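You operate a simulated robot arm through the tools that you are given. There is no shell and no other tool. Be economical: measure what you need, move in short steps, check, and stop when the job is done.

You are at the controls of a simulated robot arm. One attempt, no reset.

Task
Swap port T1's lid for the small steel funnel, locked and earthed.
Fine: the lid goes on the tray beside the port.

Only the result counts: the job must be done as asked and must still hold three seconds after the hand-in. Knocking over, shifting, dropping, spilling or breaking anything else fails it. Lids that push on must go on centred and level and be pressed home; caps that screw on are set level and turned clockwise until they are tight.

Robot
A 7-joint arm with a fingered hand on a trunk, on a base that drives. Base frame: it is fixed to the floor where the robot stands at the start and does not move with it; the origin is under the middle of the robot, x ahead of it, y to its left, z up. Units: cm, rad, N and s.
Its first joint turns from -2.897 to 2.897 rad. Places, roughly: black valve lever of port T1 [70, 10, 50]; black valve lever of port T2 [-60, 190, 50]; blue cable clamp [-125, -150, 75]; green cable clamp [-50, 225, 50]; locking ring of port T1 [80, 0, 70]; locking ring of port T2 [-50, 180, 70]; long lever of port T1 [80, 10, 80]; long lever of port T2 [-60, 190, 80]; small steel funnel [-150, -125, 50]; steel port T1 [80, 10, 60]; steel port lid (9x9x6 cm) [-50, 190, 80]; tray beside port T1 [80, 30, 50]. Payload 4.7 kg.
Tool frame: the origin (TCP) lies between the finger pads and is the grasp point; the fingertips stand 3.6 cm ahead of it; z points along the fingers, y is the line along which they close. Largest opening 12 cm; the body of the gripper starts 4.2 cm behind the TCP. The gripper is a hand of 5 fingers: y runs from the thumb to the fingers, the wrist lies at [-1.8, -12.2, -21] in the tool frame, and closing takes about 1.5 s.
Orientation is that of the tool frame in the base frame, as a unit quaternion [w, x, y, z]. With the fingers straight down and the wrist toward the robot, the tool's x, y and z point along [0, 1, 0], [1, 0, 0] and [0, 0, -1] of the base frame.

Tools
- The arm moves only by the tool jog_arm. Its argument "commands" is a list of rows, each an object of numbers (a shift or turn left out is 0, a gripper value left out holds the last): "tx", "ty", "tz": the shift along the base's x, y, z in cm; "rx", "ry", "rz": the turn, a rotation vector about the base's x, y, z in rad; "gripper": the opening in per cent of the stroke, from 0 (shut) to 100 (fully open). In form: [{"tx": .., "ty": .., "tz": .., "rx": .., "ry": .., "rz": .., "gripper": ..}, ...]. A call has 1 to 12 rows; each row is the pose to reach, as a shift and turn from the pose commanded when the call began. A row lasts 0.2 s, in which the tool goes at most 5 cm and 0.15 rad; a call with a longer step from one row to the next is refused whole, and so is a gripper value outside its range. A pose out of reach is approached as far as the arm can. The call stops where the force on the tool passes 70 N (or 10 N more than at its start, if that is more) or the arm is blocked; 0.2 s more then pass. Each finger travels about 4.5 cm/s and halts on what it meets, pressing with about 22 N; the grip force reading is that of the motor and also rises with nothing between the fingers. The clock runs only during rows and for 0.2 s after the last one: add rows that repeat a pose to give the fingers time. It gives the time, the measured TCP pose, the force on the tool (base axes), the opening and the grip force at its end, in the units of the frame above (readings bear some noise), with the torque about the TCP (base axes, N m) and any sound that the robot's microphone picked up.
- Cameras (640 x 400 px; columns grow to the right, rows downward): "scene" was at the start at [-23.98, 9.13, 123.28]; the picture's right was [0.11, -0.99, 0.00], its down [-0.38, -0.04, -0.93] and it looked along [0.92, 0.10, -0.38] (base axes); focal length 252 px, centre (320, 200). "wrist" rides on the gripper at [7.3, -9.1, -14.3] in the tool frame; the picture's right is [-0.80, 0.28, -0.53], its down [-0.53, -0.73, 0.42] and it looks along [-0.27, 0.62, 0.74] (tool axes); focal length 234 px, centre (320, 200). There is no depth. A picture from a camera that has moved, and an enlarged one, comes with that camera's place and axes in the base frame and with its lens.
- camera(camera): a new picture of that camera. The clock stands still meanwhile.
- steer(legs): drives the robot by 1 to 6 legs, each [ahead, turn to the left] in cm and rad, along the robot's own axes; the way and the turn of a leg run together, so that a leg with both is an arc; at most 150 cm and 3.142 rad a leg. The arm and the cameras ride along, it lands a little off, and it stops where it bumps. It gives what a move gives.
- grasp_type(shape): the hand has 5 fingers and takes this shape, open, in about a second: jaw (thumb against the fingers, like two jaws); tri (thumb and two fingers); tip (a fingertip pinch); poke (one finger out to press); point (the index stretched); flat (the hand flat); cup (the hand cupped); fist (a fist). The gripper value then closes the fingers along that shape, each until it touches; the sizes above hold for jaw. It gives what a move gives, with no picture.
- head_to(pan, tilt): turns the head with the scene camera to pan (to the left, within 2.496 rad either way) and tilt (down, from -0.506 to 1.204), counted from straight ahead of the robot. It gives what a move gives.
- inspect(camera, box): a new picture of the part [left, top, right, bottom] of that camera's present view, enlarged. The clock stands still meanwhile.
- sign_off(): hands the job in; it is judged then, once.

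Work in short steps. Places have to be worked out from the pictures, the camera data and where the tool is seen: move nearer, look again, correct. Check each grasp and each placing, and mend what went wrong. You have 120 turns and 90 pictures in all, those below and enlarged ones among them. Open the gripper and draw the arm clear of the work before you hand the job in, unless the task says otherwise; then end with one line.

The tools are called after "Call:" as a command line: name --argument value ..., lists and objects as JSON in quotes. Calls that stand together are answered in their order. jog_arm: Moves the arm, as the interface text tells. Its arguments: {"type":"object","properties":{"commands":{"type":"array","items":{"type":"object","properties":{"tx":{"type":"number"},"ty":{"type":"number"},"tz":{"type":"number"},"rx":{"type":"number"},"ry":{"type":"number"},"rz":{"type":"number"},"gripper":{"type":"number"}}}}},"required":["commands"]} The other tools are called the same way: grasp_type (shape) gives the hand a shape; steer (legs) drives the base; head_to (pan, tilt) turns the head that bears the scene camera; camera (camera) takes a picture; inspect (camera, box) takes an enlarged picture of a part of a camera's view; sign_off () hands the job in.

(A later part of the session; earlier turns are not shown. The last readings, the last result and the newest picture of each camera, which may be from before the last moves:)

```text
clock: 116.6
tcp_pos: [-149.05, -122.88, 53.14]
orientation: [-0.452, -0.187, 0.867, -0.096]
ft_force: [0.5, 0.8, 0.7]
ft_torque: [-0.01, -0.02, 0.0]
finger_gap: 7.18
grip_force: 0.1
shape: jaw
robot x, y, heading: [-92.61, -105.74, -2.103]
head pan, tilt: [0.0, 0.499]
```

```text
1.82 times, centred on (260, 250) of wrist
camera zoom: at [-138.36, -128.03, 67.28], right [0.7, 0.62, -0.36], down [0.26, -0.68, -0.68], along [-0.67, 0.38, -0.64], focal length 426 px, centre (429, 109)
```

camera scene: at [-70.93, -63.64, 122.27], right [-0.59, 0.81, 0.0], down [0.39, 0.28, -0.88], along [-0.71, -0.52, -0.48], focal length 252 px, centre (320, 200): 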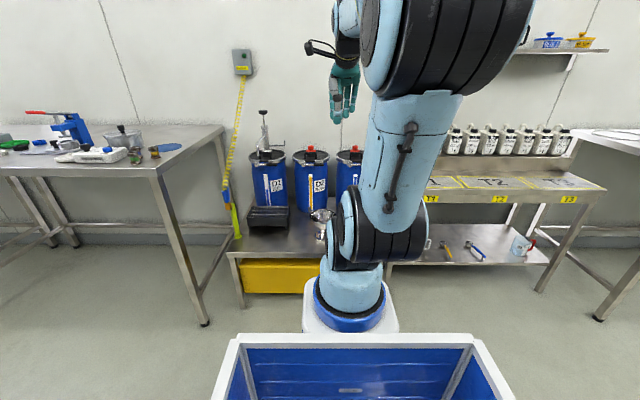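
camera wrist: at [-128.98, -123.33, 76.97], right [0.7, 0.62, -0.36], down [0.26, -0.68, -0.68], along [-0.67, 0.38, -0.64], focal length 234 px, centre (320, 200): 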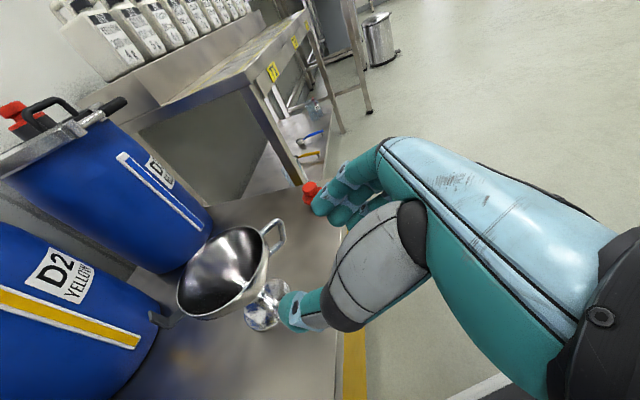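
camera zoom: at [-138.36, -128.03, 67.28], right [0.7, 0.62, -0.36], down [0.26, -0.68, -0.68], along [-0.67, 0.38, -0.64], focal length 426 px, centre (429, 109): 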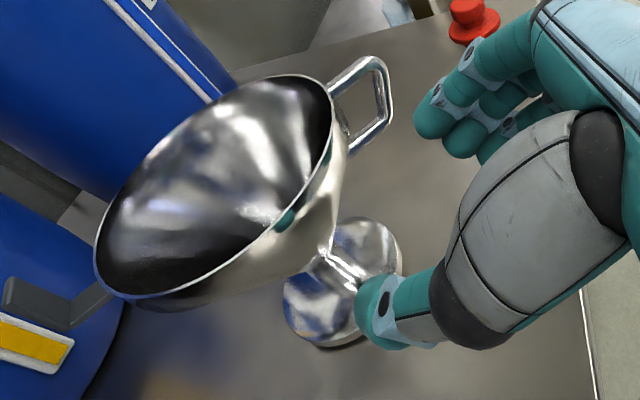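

The funnel stands near (−157.3, −128.5). I re-approach centred on the neck and about 1.6 cm deeper, watching for contact.

Call:
jog_arm --commands '[{"tx": 0.7, "ty": -1.55, "tz": 1.5}, {"tx": -2.2, "ty": -2.85, "tz": -0.3}, {"tx": -5.2, "ty": -4.2, "tz": -2.4}, {"tx": -6.5, "ty": -4.75, "tz": -3.5}, {"tx": -7.3, "ty": -5.1, "tz": -4.2}, {"tx": -8.15, "ty": -5.5, "tz": -4.9}]'

Call:
inspect --camera "wrist" --box '[160, 140, 420, 340]'

```text
clock: 118.0
tcp_pos: [-157.54, -128.34, 48.0]
orientation: [-0.453, -0.187, 0.867, -0.095]
ft_force: [2.0, 0.7, 4.0]
ft_torque: [0.18, 0.08, -0.07]
finger_gap: 7.14
grip_force: 0.1
shape: jaw
robot x, y, heading: [-92.24, -105.46, -2.105]
head pan, tilt: [0.0, 0.499]
```

```text
2.00 times, centred on (290, 240) of wrist
camera zoom: at [-146.7, -133.54, 62.21], right [0.7, 0.62, -0.36], down [0.26, -0.68, -0.68], along [-0.67, 0.38, -0.64], focal length 468 px, centre (380, 120)
```

zoom: 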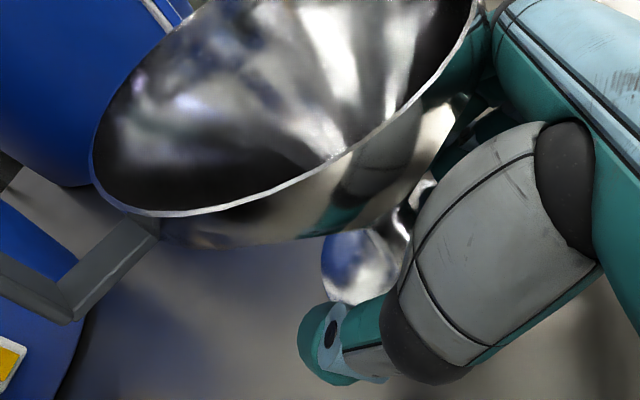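

The neck now lies deep between thumb root and fingers; a light 4 N touch on the foot, so I lift 0.4 cm and close.

Call:
jog_arm --commands '[{"tz": 0.4}, {"tz": 0.4, "gripper": 40}, {"tz": 0.4, "gripper": 25}, {"tz": 0.4, "gripper": 10}, {"tz": 0.4, "gripper": 0}, {"tz": 0.4, "gripper": 0}, {"tz": 0.4, "gripper": 0}, {"tz": 0.4, "gripper": 0}]'

Call:
inspect --camera "wrist" --box '[160, 140, 420, 340]'

```text
clock: 119.8
tcp_pos: [-157.38, -128.44, 48.47]
orientation: [-0.451, -0.187, 0.867, -0.096]
ft_force: [0.5, -0.1, -0.1]
ft_torque: [0.05, -0.04, -0.03]
finger_gap: 2.69
grip_force: 21.8
shape: jaw
robot x, y, heading: [-92.33, -105.21, -2.105]
head pan, tilt: [0.0, 0.499]
```

```text
2.00 times, centred on (290, 240) of wrist
camera zoom: at [-146.64, -133.58, 62.61], right [0.7, 0.62, -0.36], down [0.26, -0.68, -0.68], along [-0.67, 0.38, -0.64], focal length 468 px, centre (380, 120)
```

zoom: 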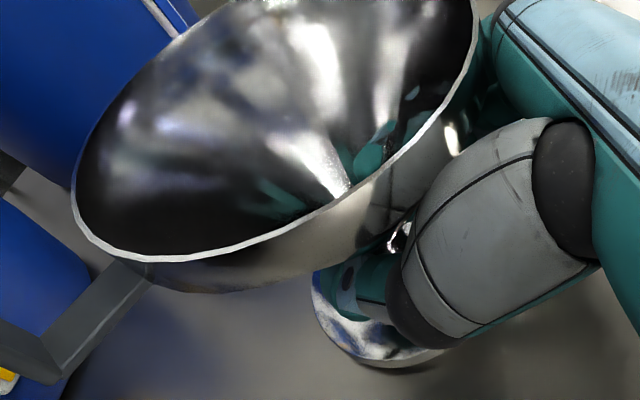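

The grip holds at a gap of 2.7 cm around the neck. I lift 3 cm and check.

Call:
jog_arm --commands '[{"tz": 0.7}, {"tz": 1.5}, {"tz": 2.5}, {"tz": 4}, {"tz": 4}]'

Call:
inspect --camera "wrist" --box '[120, 140, 440, 360]'

```text
clock: 121.0
tcp_pos: [-157.23, -128.41, 52.59]
orientation: [-0.452, -0.187, 0.867, -0.097]
ft_force: [0.8, -0.8, -3.4]
ft_torque: [0.04, -0.08, 0.02]
finger_gap: 2.66
grip_force: 22.4
shape: jaw
robot x, y, heading: [-92.51, -105.51, -2.109]
head pan, tilt: [0.0, 0.499]
```

```text
1.82 times, centred on (280, 250) of wrist
camera zoom: at [-146.55, -133.59, 66.69], right [0.7, 0.62, -0.36], down [0.26, -0.68, -0.68], along [-0.67, 0.38, -0.64], focal length 426 px, centre (393, 109)
```

zoom: 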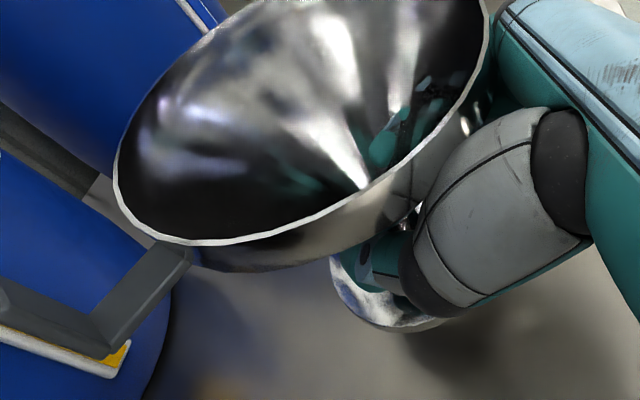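

The funnel is lifted. I raise it, moving back from the drums.

Call:
jog_arm --commands '[{"tx": 1, "ty": 0.5, "tz": 3.5}, {"tx": 2, "ty": 1, "tz": 7.5}, {"tx": 3.5, "ty": 1.5, "tz": 11.5}, {"tx": 5, "ty": 2.2, "tz": 15.5}, {"tx": 6.5, "ty": 2.8, "tz": 19.5}, {"tx": 8, "ty": 3.4, "tz": 23.5}, {"tx": 9.5, "ty": 4, "tz": 27.5}, {"tx": 11, "ty": 4.6, "tz": 31.5}, {"tx": 12.5, "ty": 5.2, "tz": 35.5}, {"tx": 13.5, "ty": 5.6, "tz": 39.5}, {"tx": 14.5, "ty": 6, "tz": 43.5}, {"tx": 15, "ty": 6.2, "tz": 47}]'

Call:
camera --camera "wrist"

```text
clock: 123.6
tcp_pos: [-142.48, -122.24, 99.24]
orientation: [-0.453, -0.188, 0.866, -0.097]
ft_force: [-1.3, -0.3, -3.2]
ft_torque: [0.03, -0.03, -0.01]
finger_gap: 2.63
grip_force: 21.7
shape: jaw
robot x, y, heading: [-92.43, -105.22, -2.108]
head pan, tilt: [0.0, 0.499]
```

```text
23 pictures are left
camera wrist: at [-131.62, -127.38, 113.49], right [0.7, 0.62, -0.36], down [0.26, -0.68, -0.68], along [-0.67, 0.38, -0.64], focal length 234 px, centre (320, 200)
```

wrist: 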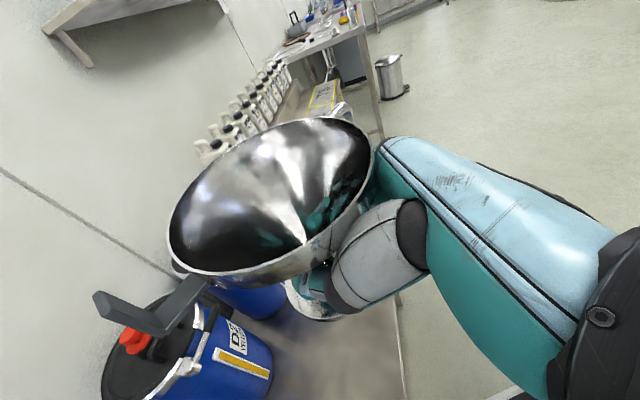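

Secure. I drive back: reverse 74 cm, turn left 2.59 rad, then 73 cm ahead to about (10, −8), heading 0.48, near port T1.

Call:
steer --legs '[[-74, 0], [0, 2.591]]'

Call:
steer --legs '[[66, 0]]'

```text
clock: 133.6
tcp_pos: [-3.89, -56.28, 99.29]
orientation: [0.042, 0.883, -0.078, 0.461]
ft_force: [0.0, -1.1, -3.1]
ft_torque: [0.01, 0.04, 0.03]
finger_gap: 2.66
grip_force: 21.7
shape: jaw
robot x, y, heading: [-55.06, -41.84, 0.438]
head pan, tilt: [0.0, 0.499]
```

```text
clock: 137.2
tcp_pos: [55.49, -29.67, 99.37]
orientation: [0.044, 0.883, -0.082, 0.46]
ft_force: [-0.2, 0.0, -2.8]
ft_torque: [0.0, 0.1, 0.03]
finger_gap: 2.65
grip_force: 21.7
shape: jaw
robot x, y, heading: [5.05, -14.85, 0.422]
head pan, tilt: [0.0, 0.499]
```

I carry the funnel over the port, turning the hand +0.84 rad so the lug will point left toward the earth clamp.

Call:
jog_arm --commands '[{"tx": 2.5, "ty": 3, "rz": 0.07}, {"tx": 5, "ty": 6, "rz": 0.14}, {"tx": 7.5, "ty": 9, "rz": 0.21}, {"tx": 10, "ty": 12, "rz": 0.28}, {"tx": 12.5, "ty": 15, "rz": 0.35}, {"tx": 15, "ty": 18, "rz": 0.42}, {"tx": 17.5, "ty": 21, "rz": 0.49}, {"tx": 20, "ty": 24, "rz": 0.56}, {"tx": 22.5, "ty": 27, "rz": 0.63}, {"tx": 25, "ty": 30, "rz": 0.7}, {"tx": 27.5, "ty": 33, "rz": 0.77}, {"tx": 30, "ty": 35.5, "rz": 0.84}]'

Call:
head_to --pan -0.2 --tilt 0.45

Call:
inspect --camera "scene" --box '[210, 60, 450, 260]'

Call:
camera --camera "wrist"

```text
clock: 139.8
tcp_pos: [85.49, 5.95, 99.44]
orientation: [-0.147, 0.84, 0.285, 0.437]
ft_force: [-0.1, -0.1, -2.0]
ft_torque: [-0.02, 0.1, -0.01]
finger_gap: 2.63
grip_force: 21.8
shape: jaw
robot x, y, heading: [4.79, -14.48, 0.422]
head pan, tilt: [0.0, 0.499]
```

```text
clock: 140.5
tcp_pos: [85.4, 5.89, 99.2]
orientation: [-0.147, 0.84, 0.285, 0.437]
ft_force: [0.6, -0.1, -3.0]
ft_torque: [0.0, 0.1, -0.03]
finger_gap: 2.65
grip_force: 22.9
shape: jaw
robot x, y, heading: [5.07, -14.85, 0.424]
head pan, tilt: [-0.201, 0.45]
```

```text
2.00 times, centred on (330, 160) of scene
camera zoom: at [-19.63, -18.71, 122.72], right [0.22, -0.98, 0.0], down [-0.42, -0.1, -0.9], along [0.88, 0.2, -0.44], focal length 503 px, centre (300, 280)
```

zoom: 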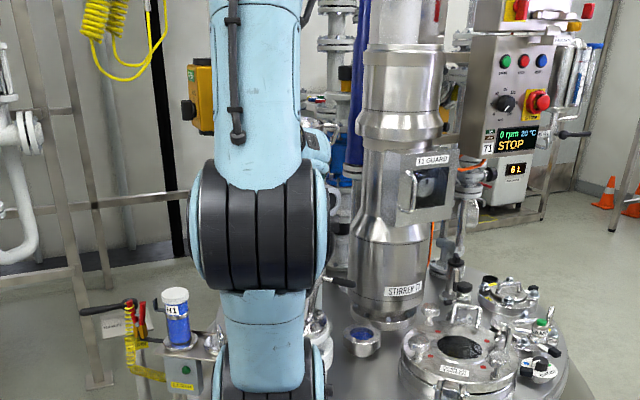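

```text
21 pictures are left
camera wrist: at [74.04, 8.65, 113.51], right [-0.54, -0.76, -0.36], down [-0.41, 0.61, -0.68], along [0.74, -0.22, -0.64], focal length 234 px, centre (320, 200)
```

wrist: 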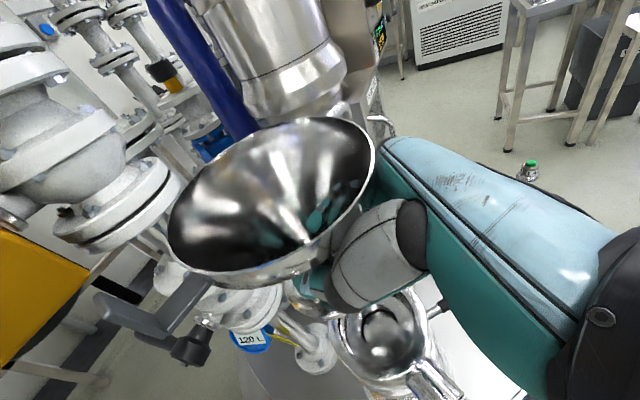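

I zoom on the port mouth and funnel to align them.

Call:
inspect --camera "wrist" --box '[220, 240, 460, 400]'

```text
2.50 times, centred on (340, 320) of wrist
camera zoom: at [74.04, 8.65, 113.51], right [-0.54, -0.76, -0.36], down [-0.41, 0.61, -0.68], along [0.74, -0.22, -0.64], focal length 585 px, centre (270, -100)
```

zoom: 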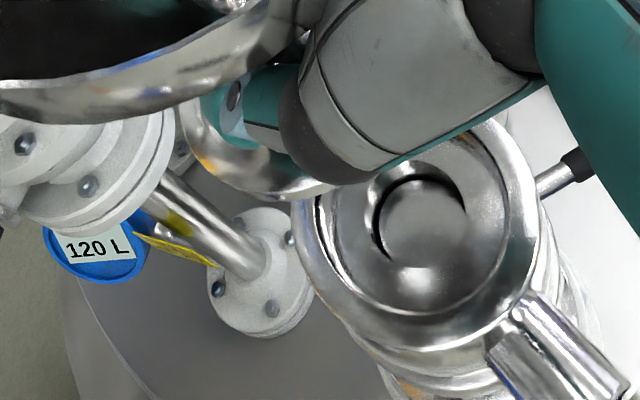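

Port centre ≈(85.3, 6.4), funnel axis ≈(85.5, 7.7). I shift −1.3 in y and lower to just above the rim, then compare again.

Call:
jog_arm --commands '[{"ty": -0.7, "tz": -3}, {"ty": -1.3, "tz": -6}, {"ty": -1.3, "tz": -9}, {"ty": -1.3, "tz": -11}, {"ty": -1.3, "tz": -11}]'

Call:
inspect --camera "wrist" --box '[140, 120, 440, 380]'

```text
clock: 141.7
tcp_pos: [85.56, 4.57, 88.31]
orientation: [-0.147, 0.84, 0.285, 0.438]
ft_force: [0.5, 1.0, -3.2]
ft_torque: [-0.04, 0.07, 0.04]
finger_gap: 2.64
grip_force: 22.0
shape: jaw
robot x, y, heading: [4.98, -14.46, 0.422]
head pan, tilt: [-0.201, 0.45]
```

```text
1.54 times, centred on (290, 250) of wrist
camera zoom: at [74.08, 7.27, 102.48], right [-0.54, -0.76, -0.36], down [-0.41, 0.61, -0.68], along [0.74, -0.22, -0.64], focal length 360 px, centre (366, 123)
```

zoom: 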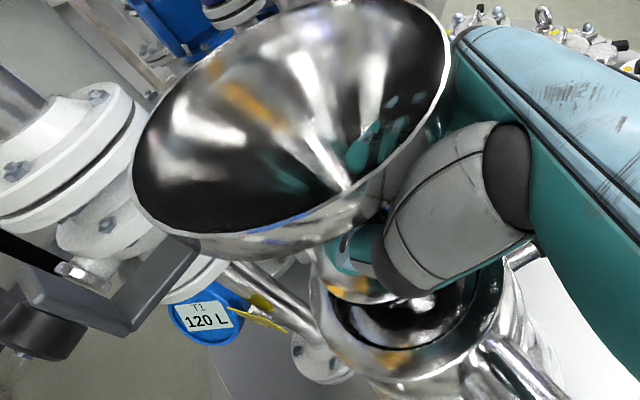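

I enlarge the foot/port region for alignment.

Call:
inspect --camera "wrist" --box '[310, 250, 430, 370]'

```text
3.33 times, centred on (370, 310) of wrist
camera zoom: at [74.08, 7.27, 102.48], right [-0.54, -0.76, -0.36], down [-0.41, 0.61, -0.68], along [0.74, -0.22, -0.64], focal length 781 px, centre (153, -167)
```

zoom: 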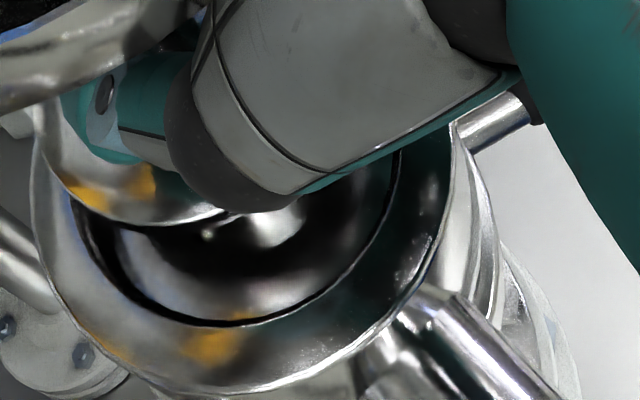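

The hole's centre reads (85.0, 6.6), radius 4.6; the foot seems about 1.1 cm too far in x. I shift and lower 1.8 cm, to compare with less parallax.

Call:
jog_arm --commands '[{"tx": -0.6, "ty": 0.1}, {"tx": -1.1, "ty": 0.2}, {"tx": -1.1, "ty": 0.2, "tz": -0.9}, {"tx": -1.1, "ty": 0.2, "tz": -1.8}]'

Call:
inspect --camera "wrist" --box '[310, 230, 430, 350]'

```text
clock: 142.7
tcp_pos: [84.43, 4.74, 86.48]
orientation: [-0.147, 0.839, 0.285, 0.439]
ft_force: [-1.5, -1.9, -0.9]
ft_torque: [-0.03, 0.09, 0.02]
finger_gap: 2.67
grip_force: 21.4
shape: jaw
robot x, y, heading: [4.83, -14.74, 0.425]
head pan, tilt: [-0.201, 0.45]
```

```text
3.33 times, centred on (370, 290) of wrist
camera zoom: at [72.93, 7.48, 100.64], right [-0.54, -0.76, -0.36], down [-0.41, 0.61, -0.68], along [0.74, -0.22, -0.64], focal length 781 px, centre (153, -100)
```

zoom: 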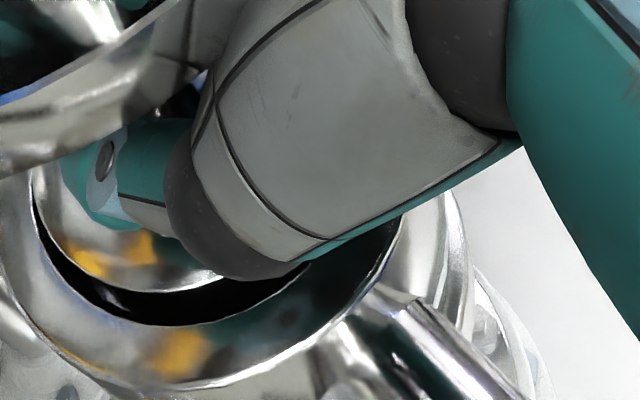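

Foot and hole edges now agree with a concentric fit. I lower 1 cm slowly and read the force.

Call:
jog_arm --commands '[{"tz": -0.25}, {"tz": -0.5}, {"tz": -0.75}, {"tz": -1.0}]'

```text
clock: 143.7
tcp_pos: [84.42, 4.67, 85.78]
orientation: [-0.146, 0.839, 0.285, 0.44]
ft_force: [-16.2, -16.9, 26.5]
ft_torque: [-0.6, 0.01, -0.25]
finger_gap: 2.71
grip_force: 21.5
shape: jaw
robot x, y, heading: [5.11, -14.88, 0.42]
head pan, tilt: [-0.201, 0.45]
```

The foot meets the rim, with the reaction pushing back toward the robot, so it is slightly too far. I raise, shift about −0.6 in x and try again.

Call:
jog_arm --commands '[{"tz": 0.5}, {"tz": 1.0}, {"tx": -0.6, "ty": -0.1, "tz": 1.0}, {"tx": -0.6, "ty": -0.1, "tz": 0.5}, {"tx": -0.6, "ty": -0.1, "tz": 0.2}, {"tx": -0.6, "ty": -0.1, "tz": -0.1}, {"tx": -0.6, "ty": -0.1, "tz": -0.4}]'

```text
clock: 145.3
tcp_pos: [83.96, 4.69, 85.4]
orientation: [-0.146, 0.839, 0.285, 0.441]
ft_force: [-0.4, -4.1, 24.0]
ft_torque: [-0.88, 0.3, 0.05]
finger_gap: 2.63
grip_force: 22.1
shape: jaw
robot x, y, heading: [5.02, -14.94, 0.426]
head pan, tilt: [-0.201, 0.45]
```

Now the reaction is nearly vertical, at a point where the hand's lower fingers may rest on the rim. I look.

Call:
inspect --camera "wrist" --box '[290, 230, 430, 350]'

```text
3.33 times, centred on (360, 290) of wrist
camera zoom: at [72.35, 7.4, 99.52], right [-0.54, -0.76, -0.36], down [-0.41, 0.61, -0.68], along [0.74, -0.22, -0.64], focal length 781 px, centre (187, -100)
```

zoom: 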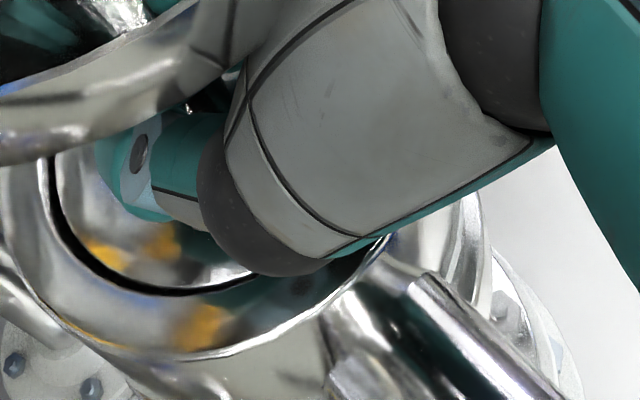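

The foot sits concentric in the mouth with an even gap; the hand heel rests on the rim. I ease up a little and open slowly so the funnel settles into the seat.

Call:
jog_arm --commands '[{"tz": 0.2, "gripper": 24}, {"tz": 0.2, "gripper": 27}, {"tz": 0.2, "gripper": 30}, {"tz": 0.2, "gripper": 35}, {"tz": 0.2, "gripper": 42}, {"tz": 0.2, "gripper": 50}, {"tz": 0.2, "gripper": 60}, {"tz": 0.2, "gripper": 60}]'

Call:
inspect --camera "wrist" --box '[140, 120, 440, 380]'

```text
clock: 147.1
tcp_pos: [83.8, 4.8, 85.38]
orientation: [-0.146, 0.839, 0.285, 0.439]
ft_force: [-4.2, 11.5, 18.1]
ft_torque: [-0.21, -0.17, 0.11]
finger_gap: 7.15
grip_force: 0.0
shape: jaw
robot x, y, heading: [4.84, -14.38, 0.422]
head pan, tilt: [-0.201, 0.45]
```

```text
1.54 times, centred on (290, 250) of wrist
camera zoom: at [72.27, 7.45, 99.57], right [-0.54, -0.76, -0.36], down [-0.41, 0.61, -0.68], along [0.74, -0.22, -0.64], focal length 360 px, centre (366, 123)
```

zoom: 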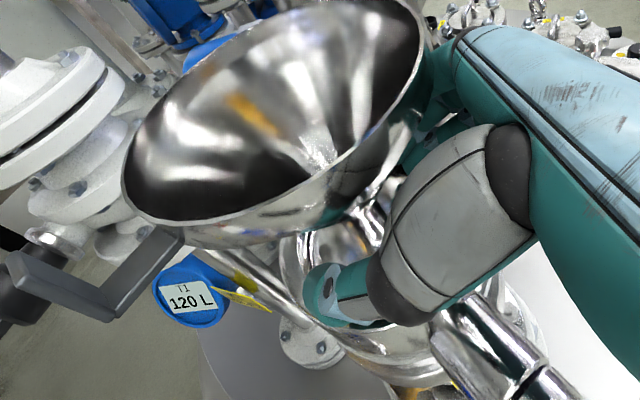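

The hand is open around the neck. I retreat back along the approach line, then check the funnel.

Call:
jog_arm --commands '[{"tx": -0.7, "ty": -0.5, "tz": 0.5}, {"tx": -1.6, "ty": -1.1, "tz": 1.2}, {"tx": -3.0, "ty": -2.1, "tz": 2.4}, {"tx": -5.0, "ty": -3.5, "tz": 4.2}, {"tx": -7.5, "ty": -5.2, "tz": 6.3}, {"tx": -10, "ty": -7, "tz": 8.5}, {"tx": -12, "ty": -8.5, "tz": 10.5}]'

Call:
inspect --camera "wrist" --box '[160, 160, 400, 400]'

```text
clock: 148.7
tcp_pos: [71.97, -3.69, 95.63]
orientation: [-0.147, 0.84, 0.285, 0.438]
ft_force: [0.2, -0.1, -0.7]
ft_torque: [-0.02, 0.0, 0.02]
finger_gap: 7.14
grip_force: 0.0
shape: jaw
robot x, y, heading: [5.06, -14.61, 0.421]
head pan, tilt: [-0.201, 0.45]
```

```text
1.67 times, centred on (280, 280) of wrist
camera zoom: at [60.5, -1.06, 109.85], right [-0.54, -0.76, -0.36], down [-0.41, 0.61, -0.68], along [0.74, -0.22, -0.64], focal length 390 px, centre (387, 67)
```

zoom: 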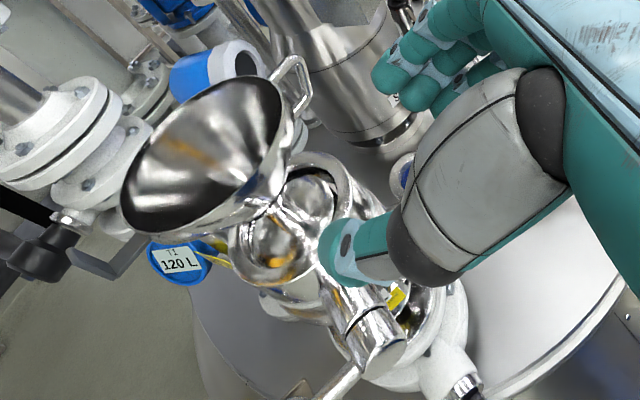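

The foot looks off-centre. I zoom in to see how it sits.

Call:
inspect --camera "wrist" --box '[230, 200, 370, 330]'

```text
3.08 times, centred on (300, 265) of wrist
camera zoom: at [60.5, -1.06, 109.85], right [-0.54, -0.76, -0.36], down [-0.41, 0.61, -0.68], along [0.74, -0.22, -0.64], focal length 720 px, centre (382, 0)
```

zoom: 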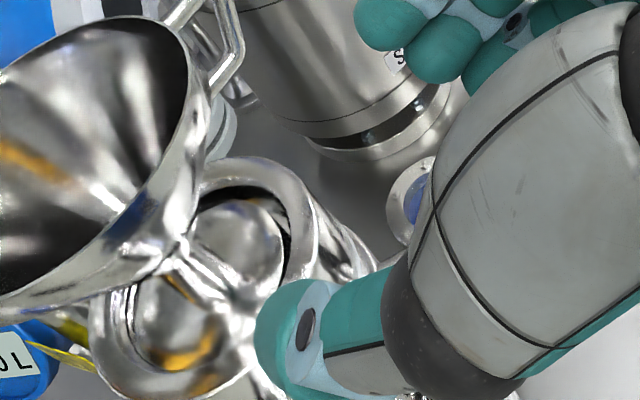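

The foot lies inside the recess with an even gap all round, so it is centred. Next the ring: I swing the hand round to the unlocked handle near (83.5, −6, 73).

Call:
jog_arm --commands '[{"tx": 0.5, "ty": -2, "tz": -0.5, "rz": 0.1}, {"tx": 1.5, "ty": -4, "tz": -1, "rz": 0.2}, {"tx": 3, "ty": -6, "tz": -2, "rz": 0.3}, {"tx": 5, "ty": -8, "tz": -3, "rz": 0.4}, {"tx": 7, "ty": -9.5, "tz": -5, "rz": 0.5}, {"tx": 9, "ty": -10, "tz": -7, "rz": 0.6}, {"tx": 10.5, "ty": -10.2, "tz": -9, "rz": 0.7}, {"tx": 11, "ty": -10.2, "tz": -10, "rz": 0.75}]'

Call:
jog_arm --commands '[{"rx": -0.087, "ry": 0.015, "tz": -1}, {"rx": -0.173, "ry": 0.029, "tz": -3.5, "gripper": 50}, {"rx": -0.173, "ry": 0.029, "tz": -4.5, "gripper": 50}]'

Call:
inspect --camera "wrist" --box '[140, 140, 420, 360]'

```text
clock: 150.5
tcp_pos: [82.8, -14.01, 85.76]
orientation: [-0.297, 0.677, 0.573, 0.354]
ft_force: [0.6, -0.8, -0.7]
ft_torque: [0.01, 0.01, 0.0]
finger_gap: 7.2
grip_force: 0.1
shape: jaw
out of reach, approached as far as the arm can: row 1
robot x, y, heading: [5.12, -14.89, 0.419]
head pan, tilt: [-0.201, 0.45]
```

```text
clock: 151.3
tcp_pos: [82.78, -14.07, 81.38]
orientation: [-0.245, 0.705, 0.597, 0.293]
ft_force: [-0.3, 0.2, -0.2]
ft_torque: [0.0, -0.01, 0.03]
finger_gap: 6.05
grip_force: 0.0
shape: jaw
robot x, y, heading: [5.21, -14.37, 0.423]
head pan, tilt: [-0.201, 0.45]
```

```text
1.82 times, centred on (280, 250) of wrist
camera zoom: at [73.02, -17.33, 96.57], right [0.12, -0.97, -0.19], down [-0.73, 0.05, -0.68], along [0.67, 0.22, -0.71], focal length 426 px, centre (393, 109)
```

zoom: 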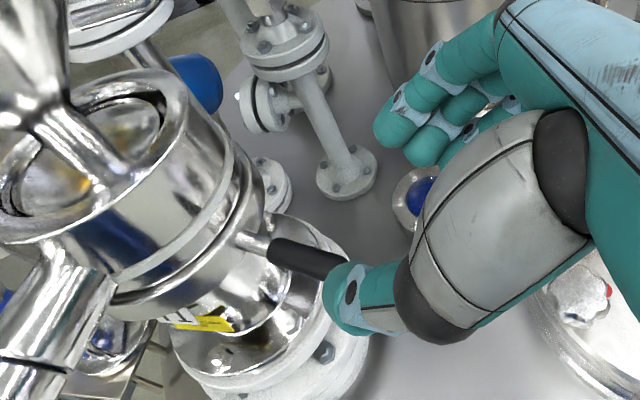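

The ring handle lies at az ≈ −98°, z≈72.7. I shift 0.6 cm toward the thumb side, advance onto it and close.

Call:
jog_arm --commands '[{"tx": -0.6, "ty": 0.1}, {"tx": -0.3, "ty": 2, "tz": -2}, {"tx": 0.1, "ty": 4, "tz": -4.1}, {"tx": 0.4, "ty": 6, "tz": -6.2}, {"tx": 0.75, "ty": 7.8, "tz": -8.2}, {"tx": 0.75, "ty": 7.8, "tz": -8.2, "gripper": 0}, {"tx": 0.75, "ty": 7.8, "tz": -8.2, "gripper": 0}, {"tx": 0.75, "ty": 7.8, "tz": -8.2, "gripper": 0}, {"tx": 0.75, "ty": 7.8, "tz": -8.2, "gripper": 0}, {"tx": 0.75, "ty": 7.8, "tz": -8.2, "gripper": 0}, {"tx": 0.75, "ty": 7.8, "tz": -8.2, "gripper": 0}]'

```text
clock: 153.7
tcp_pos: [83.66, -6.27, 73.16]
orientation: [-0.248, 0.705, 0.596, 0.292]
ft_force: [-6.3, 2.4, -4.5]
ft_torque: [-0.06, 0.04, -0.04]
finger_gap: 0.3
grip_force: 21.8
shape: jaw
robot x, y, heading: [5.09, -14.54, 0.425]
head pan, tilt: [-0.201, 0.45]
```

The handle is caged as before. I turn the ring clockwise toward locked, first 0.36 rad.

Call:
jog_arm --commands '[{"tx": -0.75, "ty": 0.12, "rz": -0.06}, {"tx": -1.5, "ty": 0.29, "rz": -0.12}, {"tx": -2.23, "ty": 0.51, "rz": -0.18}, {"tx": -2.95, "ty": 0.77, "rz": -0.24}, {"tx": -3.65, "ty": 1.07, "rz": -0.3}, {"tx": -4.33, "ty": 1.41, "rz": -0.36}]'

```text
clock: 155.1
tcp_pos: [79.26, -4.71, 73.01]
orientation: [-0.19, 0.801, 0.461, 0.331]
ft_force: [9.7, 10.0, -8.9]
ft_torque: [-0.05, -0.03, -0.16]
finger_gap: 0.18
grip_force: 22.5
shape: jaw
robot x, y, heading: [5.23, -15.06, 0.425]
head pan, tilt: [-0.201, 0.45]
```

Moderate radial force; I ease inward 0.35 cm and continue to the lock.

Call:
jog_arm --commands '[{"tx": -0.45, "ty": 0.7, "rz": -0.06}, {"tx": -1.1, "ty": 1.1, "rz": -0.12}, {"tx": -1.7, "ty": 1.55, "rz": -0.18}, {"tx": -2.29, "ty": 2.05, "rz": -0.24}, {"tx": -2.85, "ty": 2.6, "rz": -0.3}, {"tx": -3.36, "ty": 3.14, "rz": -0.36}]'

```text
clock: 156.5
tcp_pos: [76.91, -2.93, 73.0]
orientation: [-0.151, 0.849, 0.363, 0.352]
ft_force: [11.2, 10.1, -17.9]
ft_torque: [-0.14, 0.07, -0.12]
finger_gap: 0.13
grip_force: 21.7
shape: jaw
out of reach, approached as far as the arm can: row 5, 6
robot x, y, heading: [4.96, -14.45, 0.426]
head pan, tilt: [-0.201, 0.45]
```

The wrist reached a limit at the end; about 0.15 rad remain. I keep the hand's yaw and move tangentially.

Call:
jog_arm --commands '[{"tx": -0.4, "ty": 0.6}, {"tx": -0.9, "ty": 1.15}, {"tx": -1.4, "ty": 1.7}, {"tx": -1.8, "ty": 2.2}]'

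```text
clock: 157.5
tcp_pos: [74.97, -1.84, 73.34]
orientation: [-0.155, 0.848, 0.365, 0.35]
ft_force: [22.0, 11.2, -27.5]
ft_torque: [-0.03, 0.16, -0.15]
finger_gap: 0.05
grip_force: 21.9
shape: jaw
out of reach, approached as far as the arm can: row 2, 3, 4
robot x, y, heading: [4.9, -14.27, 0.424]
head pan, tilt: [-0.201, 0.45]
```

I look at the ring handle's position now.

Call:
inspect --camera "wrist" --box '[120, 120, 420, 380]'

```text
1.54 times, centred on (270, 250) of wrist
camera zoom: at [65.07, 0.65, 88.81], right [-0.44, -0.88, -0.2], down [-0.59, 0.45, -0.67], along [0.68, -0.18, -0.71], focal length 360 px, centre (397, 123)
```

zoom: 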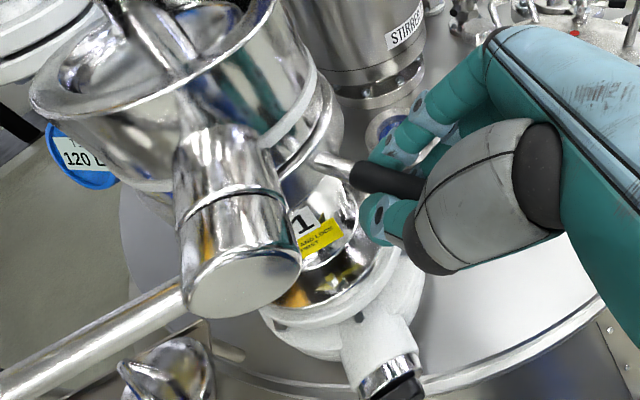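

The handle seems back at its original locked spot. I relieve the radial pull and push a bit further clockwise to feel the stop.

Call:
jog_arm --commands '[{"tx": 0.6, "ty": 0.5, "rz": 0.05}, {"tx": 0.3, "ty": 0.9, "rz": 0.05}, {"tx": 0.0, "ty": 1.3, "rz": 0.05}, {"tx": -0.4, "ty": 1.8, "rz": 0.05}, {"tx": -0.7, "ty": 2.2, "rz": 0.05}]'

```text
clock: 158.7
tcp_pos: [74.13, -0.0, 73.61]
orientation: [-0.163, 0.84, 0.384, 0.346]
ft_force: [-2.5, -58.9, -20.2]
ft_torque: [-0.93, 0.47, -1.79]
finger_gap: 0.27
grip_force: 21.9
shape: jaw
robot x, y, heading: [4.91, -14.77, 0.419]
head pan, tilt: [-0.201, 0.45]
```

A firm stop (59 N) opposes further clockwise motion: the ring is locked. I relax, open and retreat.

Call:
jog_arm --commands '[{"tx": 0.3, "ty": -0.8}, {"tx": 0.4, "ty": -1.2, "gripper": 50}, {"tx": 0.4, "ty": -1.2, "gripper": 50}, {"tx": 0.4, "ty": -1.2, "gripper": 50}, {"tx": 0.4, "ty": -1.2, "gripper": 50}, {"tx": -0.6, "ty": -2.4, "tz": 1.5, "gripper": 50}, {"tx": -2.4, "ty": -4.5, "tz": 4.2, "gripper": 50}, {"tx": -4.2, "ty": -6.6, "tz": 7, "gripper": 50}, {"tx": -6, "ty": -8.5, "tz": 10, "gripper": 50}, {"tx": -8, "ty": -10, "tz": 13.5, "gripper": 50}]'

Call:
camera --camera "wrist"

```text
clock: 160.9
tcp_pos: [66.14, -9.52, 87.2]
orientation: [-0.161, 0.84, 0.384, 0.348]
ft_force: [-0.5, -0.4, -0.8]
ft_torque: [0.0, 0.0, 0.02]
finger_gap: 6.0
grip_force: 0.0
shape: jaw
robot x, y, heading: [4.93, -14.51, 0.419]
head pan, tilt: [-0.201, 0.45]
```

```text
10 pictures are left
camera wrist: at [56.11, -7.35, 102.46], right [-0.4, -0.89, -0.2], down [-0.61, 0.42, -0.67], along [0.69, -0.15, -0.71], focal length 234 px, centre (320, 200)
```

wrist: 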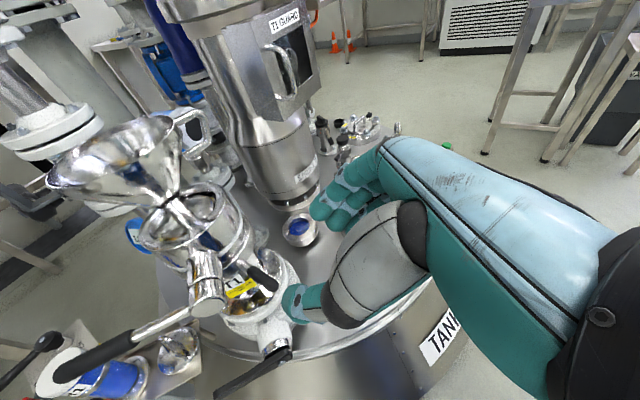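

The ring is back at its locked place and the funnel stands in the port. Next the earth clamp, at about (81.8, 47, 51–61) with handles spread along y. I bring the hand upright and retract before driving.

Call:
jog_arm --commands '[{"rx": -0.1, "ry": 0.084, "tx": -1, "tz": 3}, {"rx": -0.2, "ry": 0.169, "tx": -2, "tz": 6}, {"rx": -0.3, "ry": 0.253, "tx": -3, "tz": 9}, {"rx": -0.4, "ry": 0.337, "tx": -4, "tz": 12}, {"rx": -0.5, "ry": 0.421, "tx": -5, "tz": 15}, {"rx": -0.6, "ry": 0.506, "tx": -6, "tz": 18}, {"rx": -0.6, "ry": 0.506, "tx": -8, "tz": 20}]'

Call:
jog_arm --commands '[{"rz": 0.12}, {"rz": 0.24}, {"rz": 0.36}, {"rz": 0.48}, {"rz": 0.6}, {"rz": 0.72}, {"rz": 0.84}, {"rz": 0.96}, {"rz": 1.08}, {"rz": 1.2}]'

```text
clock: 162.5
tcp_pos: [58.13, -9.9, 107.16]
orientation: [0.004, 0.909, 0.417, 0.001]
ft_force: [0.9, 0.3, 0.0]
ft_torque: [0.01, 0.02, 0.04]
finger_gap: 5.96
grip_force: 0.0
shape: jaw
robot x, y, heading: [5.29, -14.56, 0.418]
head pan, tilt: [-0.201, 0.45]
```

```text
clock: 164.7
tcp_pos: [58.22, -9.76, 107.24]
orientation: [0.001, 0.514, 0.858, 0.004]
ft_force: [0.2, -0.3, -0.9]
ft_torque: [-0.02, 0.0, 0.0]
finger_gap: 6.0
grip_force: 0.0
shape: jaw
robot x, y, heading: [4.94, -14.56, 0.42]
head pan, tilt: [-0.201, 0.45]
```

The hand is upright. I drive: back 40, turn left 0.42, ahead 62, to about (10, 16).

Call:
steer --legs '[[-40, 0], [0, 0.423], [62, 0]]'

```text
clock: 171.5
tcp_pos: [57.92, 41.1, 107.06]
orientation: [0.0, 0.33, 0.944, 0.004]
ft_force: [0.2, 0.1, -0.2]
ft_torque: [-0.01, -0.04, 0.02]
finger_gap: 6.0
grip_force: 0.2
shape: jaw
robot x, y, heading: [11.03, 15.31, 0.833]
head pan, tilt: [-0.201, 0.45]
```

I move above the clamp with the closing line along y and look.

Call:
jog_arm --commands '[{"tx": 3, "ty": 0.8, "rz": 0.1, "tz": -1}, {"tx": 6, "ty": 1.6, "rz": 0.2, "tz": -3}, {"tx": 9, "ty": 2.4, "rz": 0.3, "tz": -5}, {"tx": 12, "ty": 3.2, "rz": 0.4, "tz": -8}, {"tx": 15, "ty": 4, "rz": 0.5, "tz": -11}, {"tx": 18, "ty": 4.8, "rz": 0.6, "tz": -14}, {"tx": 21, "ty": 5.6, "rz": 0.672, "tz": -18}, {"tx": 23.9, "ty": 6.2, "rz": 0.672, "tz": -21}, {"tx": 23.9, "ty": 6.2, "rz": 0.672, "tz": -25}, {"tx": 23.9, "ty": 6.2, "rz": 0.672, "tz": -25}]'

Call:
camera --camera "wrist"

```text
refused: row 7 steps farther than a row can; nothing moved
```

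```text
9 pictures are left
camera wrist: at [46.57, 38.41, 121.38], right [0.8, -0.29, 0.53], down [-0.04, -0.9, -0.43], along [0.6, 0.32, -0.73], focal length 234 px, centre (320, 200)
```

wrist: 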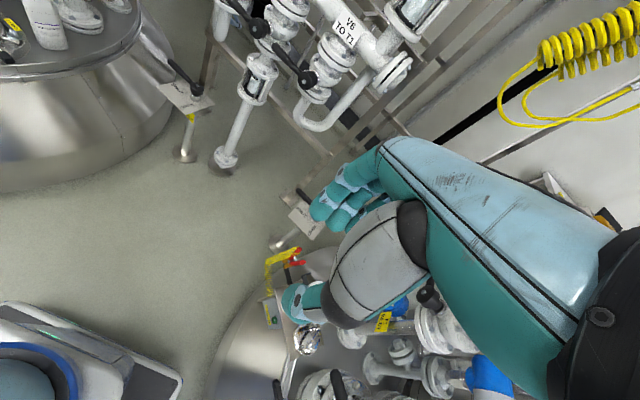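

One row was a hair too long; I redo it.

Call:
jog_arm --commands '[{"tx": 3, "ty": 0.8, "rz": 0.1, "tz": -1}, {"tx": 6, "ty": 1.6, "rz": 0.2, "tz": -3}, {"tx": 9, "ty": 2.4, "rz": 0.3, "tz": -5}, {"tx": 12, "ty": 3.2, "rz": 0.4, "tz": -8}, {"tx": 15, "ty": 4, "rz": 0.5, "tz": -11}, {"tx": 18, "ty": 4.8, "rz": 0.6, "tz": -14}, {"tx": 21, "ty": 5.6, "rz": 0.672, "tz": -17}, {"tx": 23.9, "ty": 6.2, "rz": 0.672, "tz": -20}, {"tx": 23.9, "ty": 6.2, "rz": 0.672, "tz": -23}, {"tx": 23.9, "ty": 6.2, "rz": 0.672, "tz": -25}]'

```text
clock: 173.7
tcp_pos: [81.75, 47.26, 81.85]
orientation: [0.001, 0.0, 1.0, 0.003]
ft_force: [-1.8, -0.7, -0.1]
ft_torque: [0.03, -0.03, -0.03]
finger_gap: 5.99
grip_force: 0.0
shape: jaw
robot x, y, heading: [11.25, 15.48, 0.83]
head pan, tilt: [-0.201, 0.45]
```

Call:
inspect --camera "wrist" --box '[180, 160, 400, 360]'

```text
2.00 times, centred on (290, 260) of wrist
camera zoom: at [74.63, 38.13, 96.15], right [0.8, 0.28, 0.53], down [0.53, -0.73, -0.43], along [0.27, 0.63, -0.73], focal length 468 px, centre (380, 80)
```

zoom: 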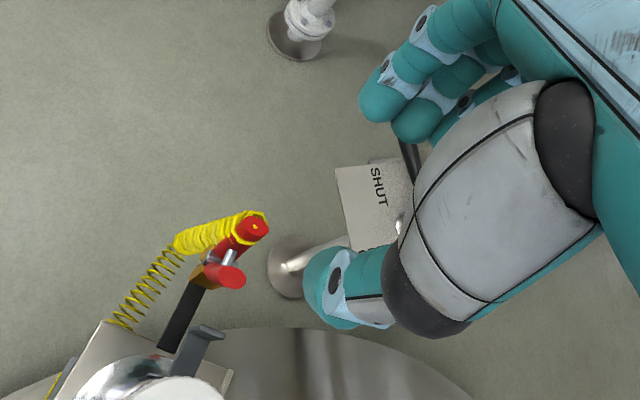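

The clamp's handle ends are at (82.1, 45.7) and (82.2, 49.2), z≈61. I open wide and descend around them, then squeeze.

Call:
jog_arm --commands '[{"tx": 0.4, "ty": 0.2, "gripper": 75}, {"tx": 0.4, "ty": 0.2, "tz": -4, "gripper": 75}, {"tx": 0.4, "ty": 0.2, "tz": -8}, {"tx": 0.4, "ty": 0.2, "tz": -12}, {"tx": 0.4, "ty": 0.2, "tz": -15}, {"tx": 0.4, "ty": 0.2, "tz": -18}, {"tx": 0.4, "ty": 0.2, "tz": -20.4}, {"tx": 0.4, "ty": 0.2, "tz": -20.4}]'

Call:
inspect --camera "wrist" --box '[180, 160, 400, 360]'

```text
clock: 175.3
tcp_pos: [83.07, 47.51, 63.71]
orientation: [0.011, 0.001, 1.0, 0.006]
ft_force: [-4.5, 1.1, 25.3]
ft_torque: [-1.57, 0.39, -0.34]
finger_gap: 9.21
grip_force: 0.0
shape: jaw
robot x, y, heading: [11.2, 15.21, 0.835]
head pan, tilt: [-0.201, 0.45]
stopped in row 7: the force on the tool passed its limit at 100 N (the readings are from after the stop); the commanded pose is now the measured one
```

```text
2.00 times, centred on (290, 260) of wrist
camera zoom: at [75.59, 38.26, 77.77], right [0.79, 0.27, 0.55], down [0.54, -0.73, -0.42], along [0.28, 0.63, -0.72], focal length 468 px, centre (380, 80)
```

zoom: 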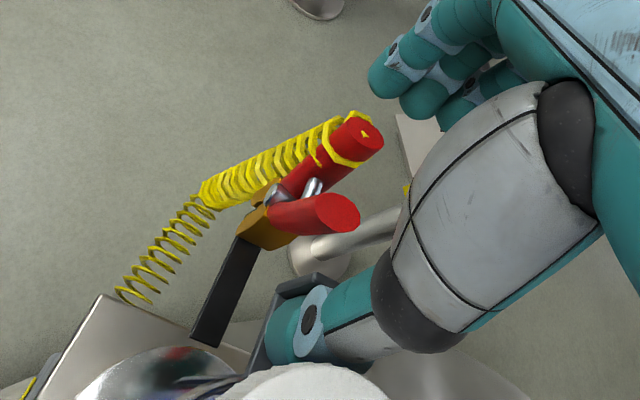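

The thumb struck H1's bracket. I raise at once, narrow the opening and check that H1 has not moved.

Call:
jog_arm --commands '[{"tz": 2}, {"tz": 5}, {"tz": 8, "gripper": 50}, {"tz": 10, "gripper": 50}, {"tz": 12, "gripper": 50}]'

Call:
inspect --camera "wrist" --box '[120, 160, 440, 400]'

```text
clock: 176.5
tcp_pos: [82.92, 47.46, 75.4]
orientation: [0.007, 0.001, 1.0, 0.005]
ft_force: [0.2, -0.3, -0.4]
ft_torque: [0.02, 0.0, -0.03]
finger_gap: 6.05
grip_force: 0.0
shape: jaw
robot x, y, heading: [10.89, 15.37, 0.835]
head pan, tilt: [-0.201, 0.45]
```

```text
1.67 times, centred on (280, 280) of wrist
camera zoom: at [75.54, 38.23, 89.5], right [0.8, 0.27, 0.54], down [0.54, -0.73, -0.42], along [0.28, 0.63, -0.73], focal length 390 px, centre (387, 67)
```

zoom: 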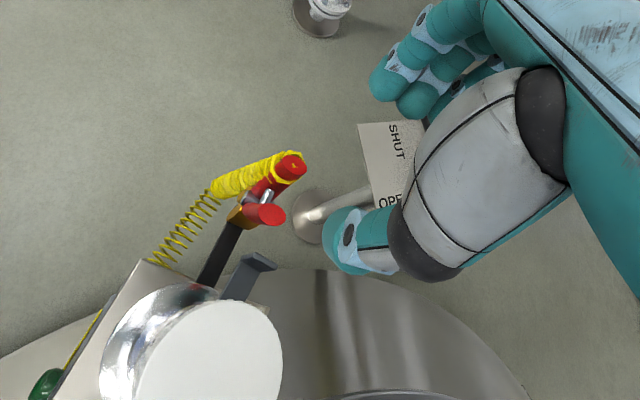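

H1 has not moved (bracket still at (81.6, 41.9)). With the opening at 6 cm and a slight yaw the thumb should pass between bracket and handle; I descend carefully.

Call:
jog_arm --commands '[{"tx": -0.8, "ty": 0.15, "rz": 0.1}, {"tx": -0.8, "ty": 0.15, "rz": 0.2, "tz": -3}, {"tx": -0.8, "ty": 0.15, "rz": 0.2, "tz": -6}, {"tx": -0.8, "ty": 0.15, "rz": 0.2, "tz": -9}, {"tx": -0.8, "ty": 0.15, "rz": 0.2, "tz": -10.5}, {"tx": -0.8, "ty": 0.15, "rz": 0.2, "tz": -12}]'

```text
clock: 177.9
tcp_pos: [82.05, 47.47, 63.27]
orientation: [0.007, -0.1, 0.995, 0.006]
ft_force: [-0.2, 1.4, -0.6]
ft_torque: [-0.01, -0.01, 0.0]
finger_gap: 5.9
grip_force: 0.1
shape: jaw
robot x, y, heading: [10.83, 15.45, 0.832]
head pan, tilt: [-0.201, 0.45]
```

No contact. I go 1.6 cm further and close on the handles.

Call:
jog_arm --commands '[{"tz": -0.6}, {"tz": -1.1}, {"tz": -1.6}]'

Call:
jog_arm --commands '[{"gripper": 35}, {"gripper": 15}, {"gripper": 0}, {"gripper": 0}, {"gripper": 0}, {"gripper": 0}, {"gripper": 0}]'

Call:
inspect --camera "wrist" --box '[180, 160, 400, 360]'

```text
clock: 178.7
tcp_pos: [82.18, 47.62, 61.86]
orientation: [0.008, -0.099, 0.995, 0.007]
ft_force: [0.4, 1.0, 0.2]
ft_torque: [-0.01, 0.01, 0.04]
finger_gap: 5.91
grip_force: 0.1
shape: jaw
robot x, y, heading: [10.76, 15.42, 0.833]
head pan, tilt: [-0.201, 0.45]
```

```text
clock: 180.3
tcp_pos: [82.16, 47.67, 61.73]
orientation: [0.008, -0.1, 0.995, 0.008]
ft_force: [0.6, 0.4, 0.1]
ft_torque: [-0.03, -0.02, 0.04]
finger_gap: 3.34
grip_force: 22.2
shape: jaw
robot x, y, heading: [10.78, 15.6, 0.83]
head pan, tilt: [-0.201, 0.45]
```

```text
2.00 times, centred on (290, 260) of wrist
camera zoom: at [76.72, 37.01, 75.85], right [0.73, 0.42, 0.54], down [0.67, -0.61, -0.42], along [0.15, 0.67, -0.73], focal length 468 px, centre (380, 80)
```

zoom: 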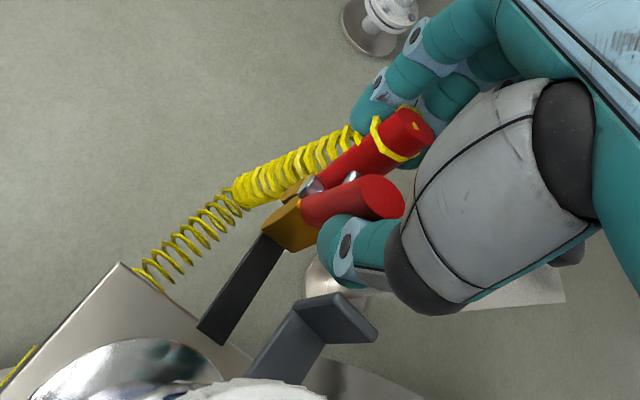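

The handles are squeezed to 3.3 cm between thumb and fingers. I lift slowly and read the force.

Call:
jog_arm --commands '[{"tz": 0.5}, {"tz": 1.2}, {"tz": 2}, {"tz": 3}, {"tz": 4}, {"tz": 6}]'

```text
clock: 181.7
tcp_pos: [82.08, 47.58, 67.74]
orientation: [0.007, -0.099, 0.995, 0.006]
ft_force: [-0.3, -0.5, -0.5]
ft_torque: [-0.02, -0.02, -0.03]
finger_gap: 3.4
grip_force: 22.4
shape: jaw
robot x, y, heading: [11.01, 15.22, 0.832]
head pan, tilt: [-0.201, 0.45]
```

Gap stays at 3.4 cm, so the clamp is in hand. I raise it and carry it toward the lug side, keeping clear of the valve column.

Call:
jog_arm --commands '[{"tz": 4.5}, {"tz": 9}, {"tz": 13.5}, {"tz": 18}, {"tz": 22.5}, {"tz": 27}, {"tz": 31}, {"tz": 35}, {"tz": 39}, {"tz": 42, "ty": -2}, {"tz": 44, "ty": -5}, {"tz": 45, "ty": -8}]'

Call:
jog_arm --commands '[{"ty": -4}, {"ty": -8}, {"ty": -12}, {"ty": -16}, {"ty": -17.5}]'

Call:
camera --camera "wrist"

```text
clock: 184.3
tcp_pos: [82.07, 39.38, 112.78]
orientation: [0.008, -0.098, 0.995, 0.007]
ft_force: [-0.1, 0.4, -0.8]
ft_torque: [-0.05, 0.0, 0.01]
finger_gap: 3.37
grip_force: 22.2
shape: jaw
robot x, y, heading: [10.61, 15.36, 0.829]
head pan, tilt: [-0.201, 0.45]
```

```text
clock: 185.5
tcp_pos: [82.21, 21.95, 112.84]
orientation: [0.008, -0.1, 0.995, 0.006]
ft_force: [0.1, 1.1, -0.2]
ft_torque: [-0.03, -0.01, -0.01]
finger_gap: 3.4
grip_force: 22.2
shape: jaw
robot x, y, heading: [11.14, 15.26, 0.828]
head pan, tilt: [-0.201, 0.45]
```

```text
4 pictures are left
camera wrist: at [76.79, 11.49, 126.97], right [0.73, 0.42, 0.54], down [0.67, -0.61, -0.42], along [0.15, 0.67, -0.73], focal length 234 px, centre (320, 200)
```

wrist: 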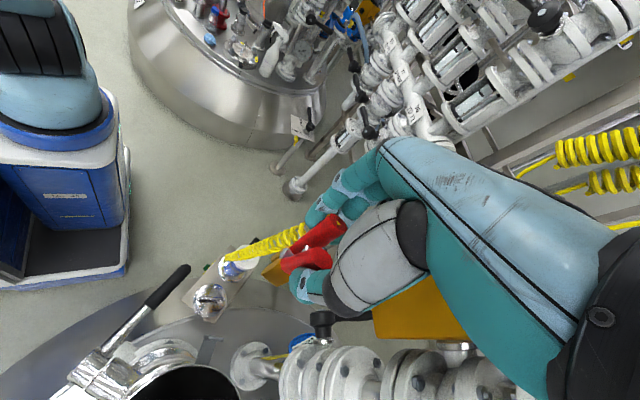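

The funnel's rim and lug are at the bottom of the view. I enlarge that part.

Call:
inspect --camera "wrist" --box '[140, 240, 340, 400]'

```text
2.50 times, centred on (240, 320) of wrist
camera zoom: at [76.79, 11.49, 126.97], right [0.73, 0.42, 0.54], down [0.67, -0.61, -0.42], along [0.15, 0.67, -0.73], focal length 585 px, centre (520, -100)
```

zoom: 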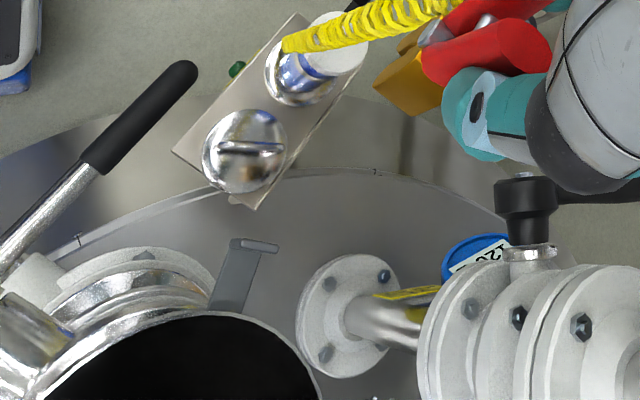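

The lug's tab stands at about (82.9, 15.0), its face toward az ≈107°, top z≈93–94. I bring the clamp's jaws just above it with +0.2 yaw and look.

Call:
jog_arm --commands '[{"tx": 0.1, "ty": -2.2, "tz": -1, "rz": 0.07}, {"tx": 0.3, "ty": -4.4, "tz": -2.5, "rz": 0.14}, {"tx": 0.4, "ty": -6.5, "tz": -4, "rz": 0.2}, {"tx": 0.4, "ty": -6.5, "tz": -5.8, "rz": 0.2}, {"tx": 0.4, "ty": -6.5, "tz": -5.8, "rz": 0.2}]'

Call:
inspect --camera "wrist" --box '[200, 200, 340, 330]'

```text
clock: 186.7
tcp_pos: [82.59, 15.42, 106.97]
orientation: [0.007, -0.196, 0.98, 0.008]
ft_force: [0.3, 0.1, -1.1]
ft_torque: [0.01, -0.01, 0.02]
finger_gap: 3.37
grip_force: 21.6
shape: jaw
robot x, y, heading: [10.72, 15.48, 0.835]
head pan, tilt: [-0.201, 0.45]
```

```text
3.08 times, centred on (270, 265) of wrist
camera zoom: at [79.4, 4.08, 121.13], right [0.63, 0.56, 0.54], down [0.78, -0.46, -0.42], along [0.01, 0.69, -0.73], focal length 720 px, centre (474, 0)
```

zoom: 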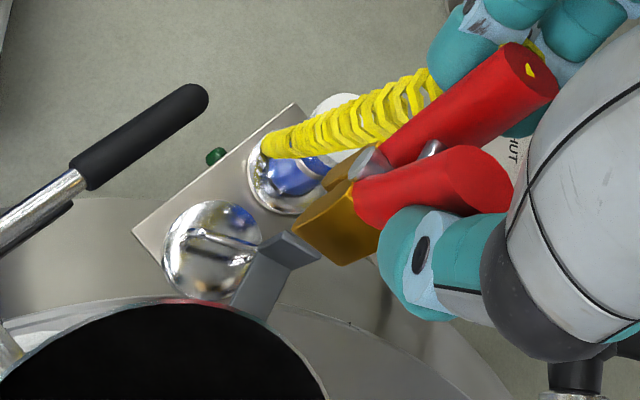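

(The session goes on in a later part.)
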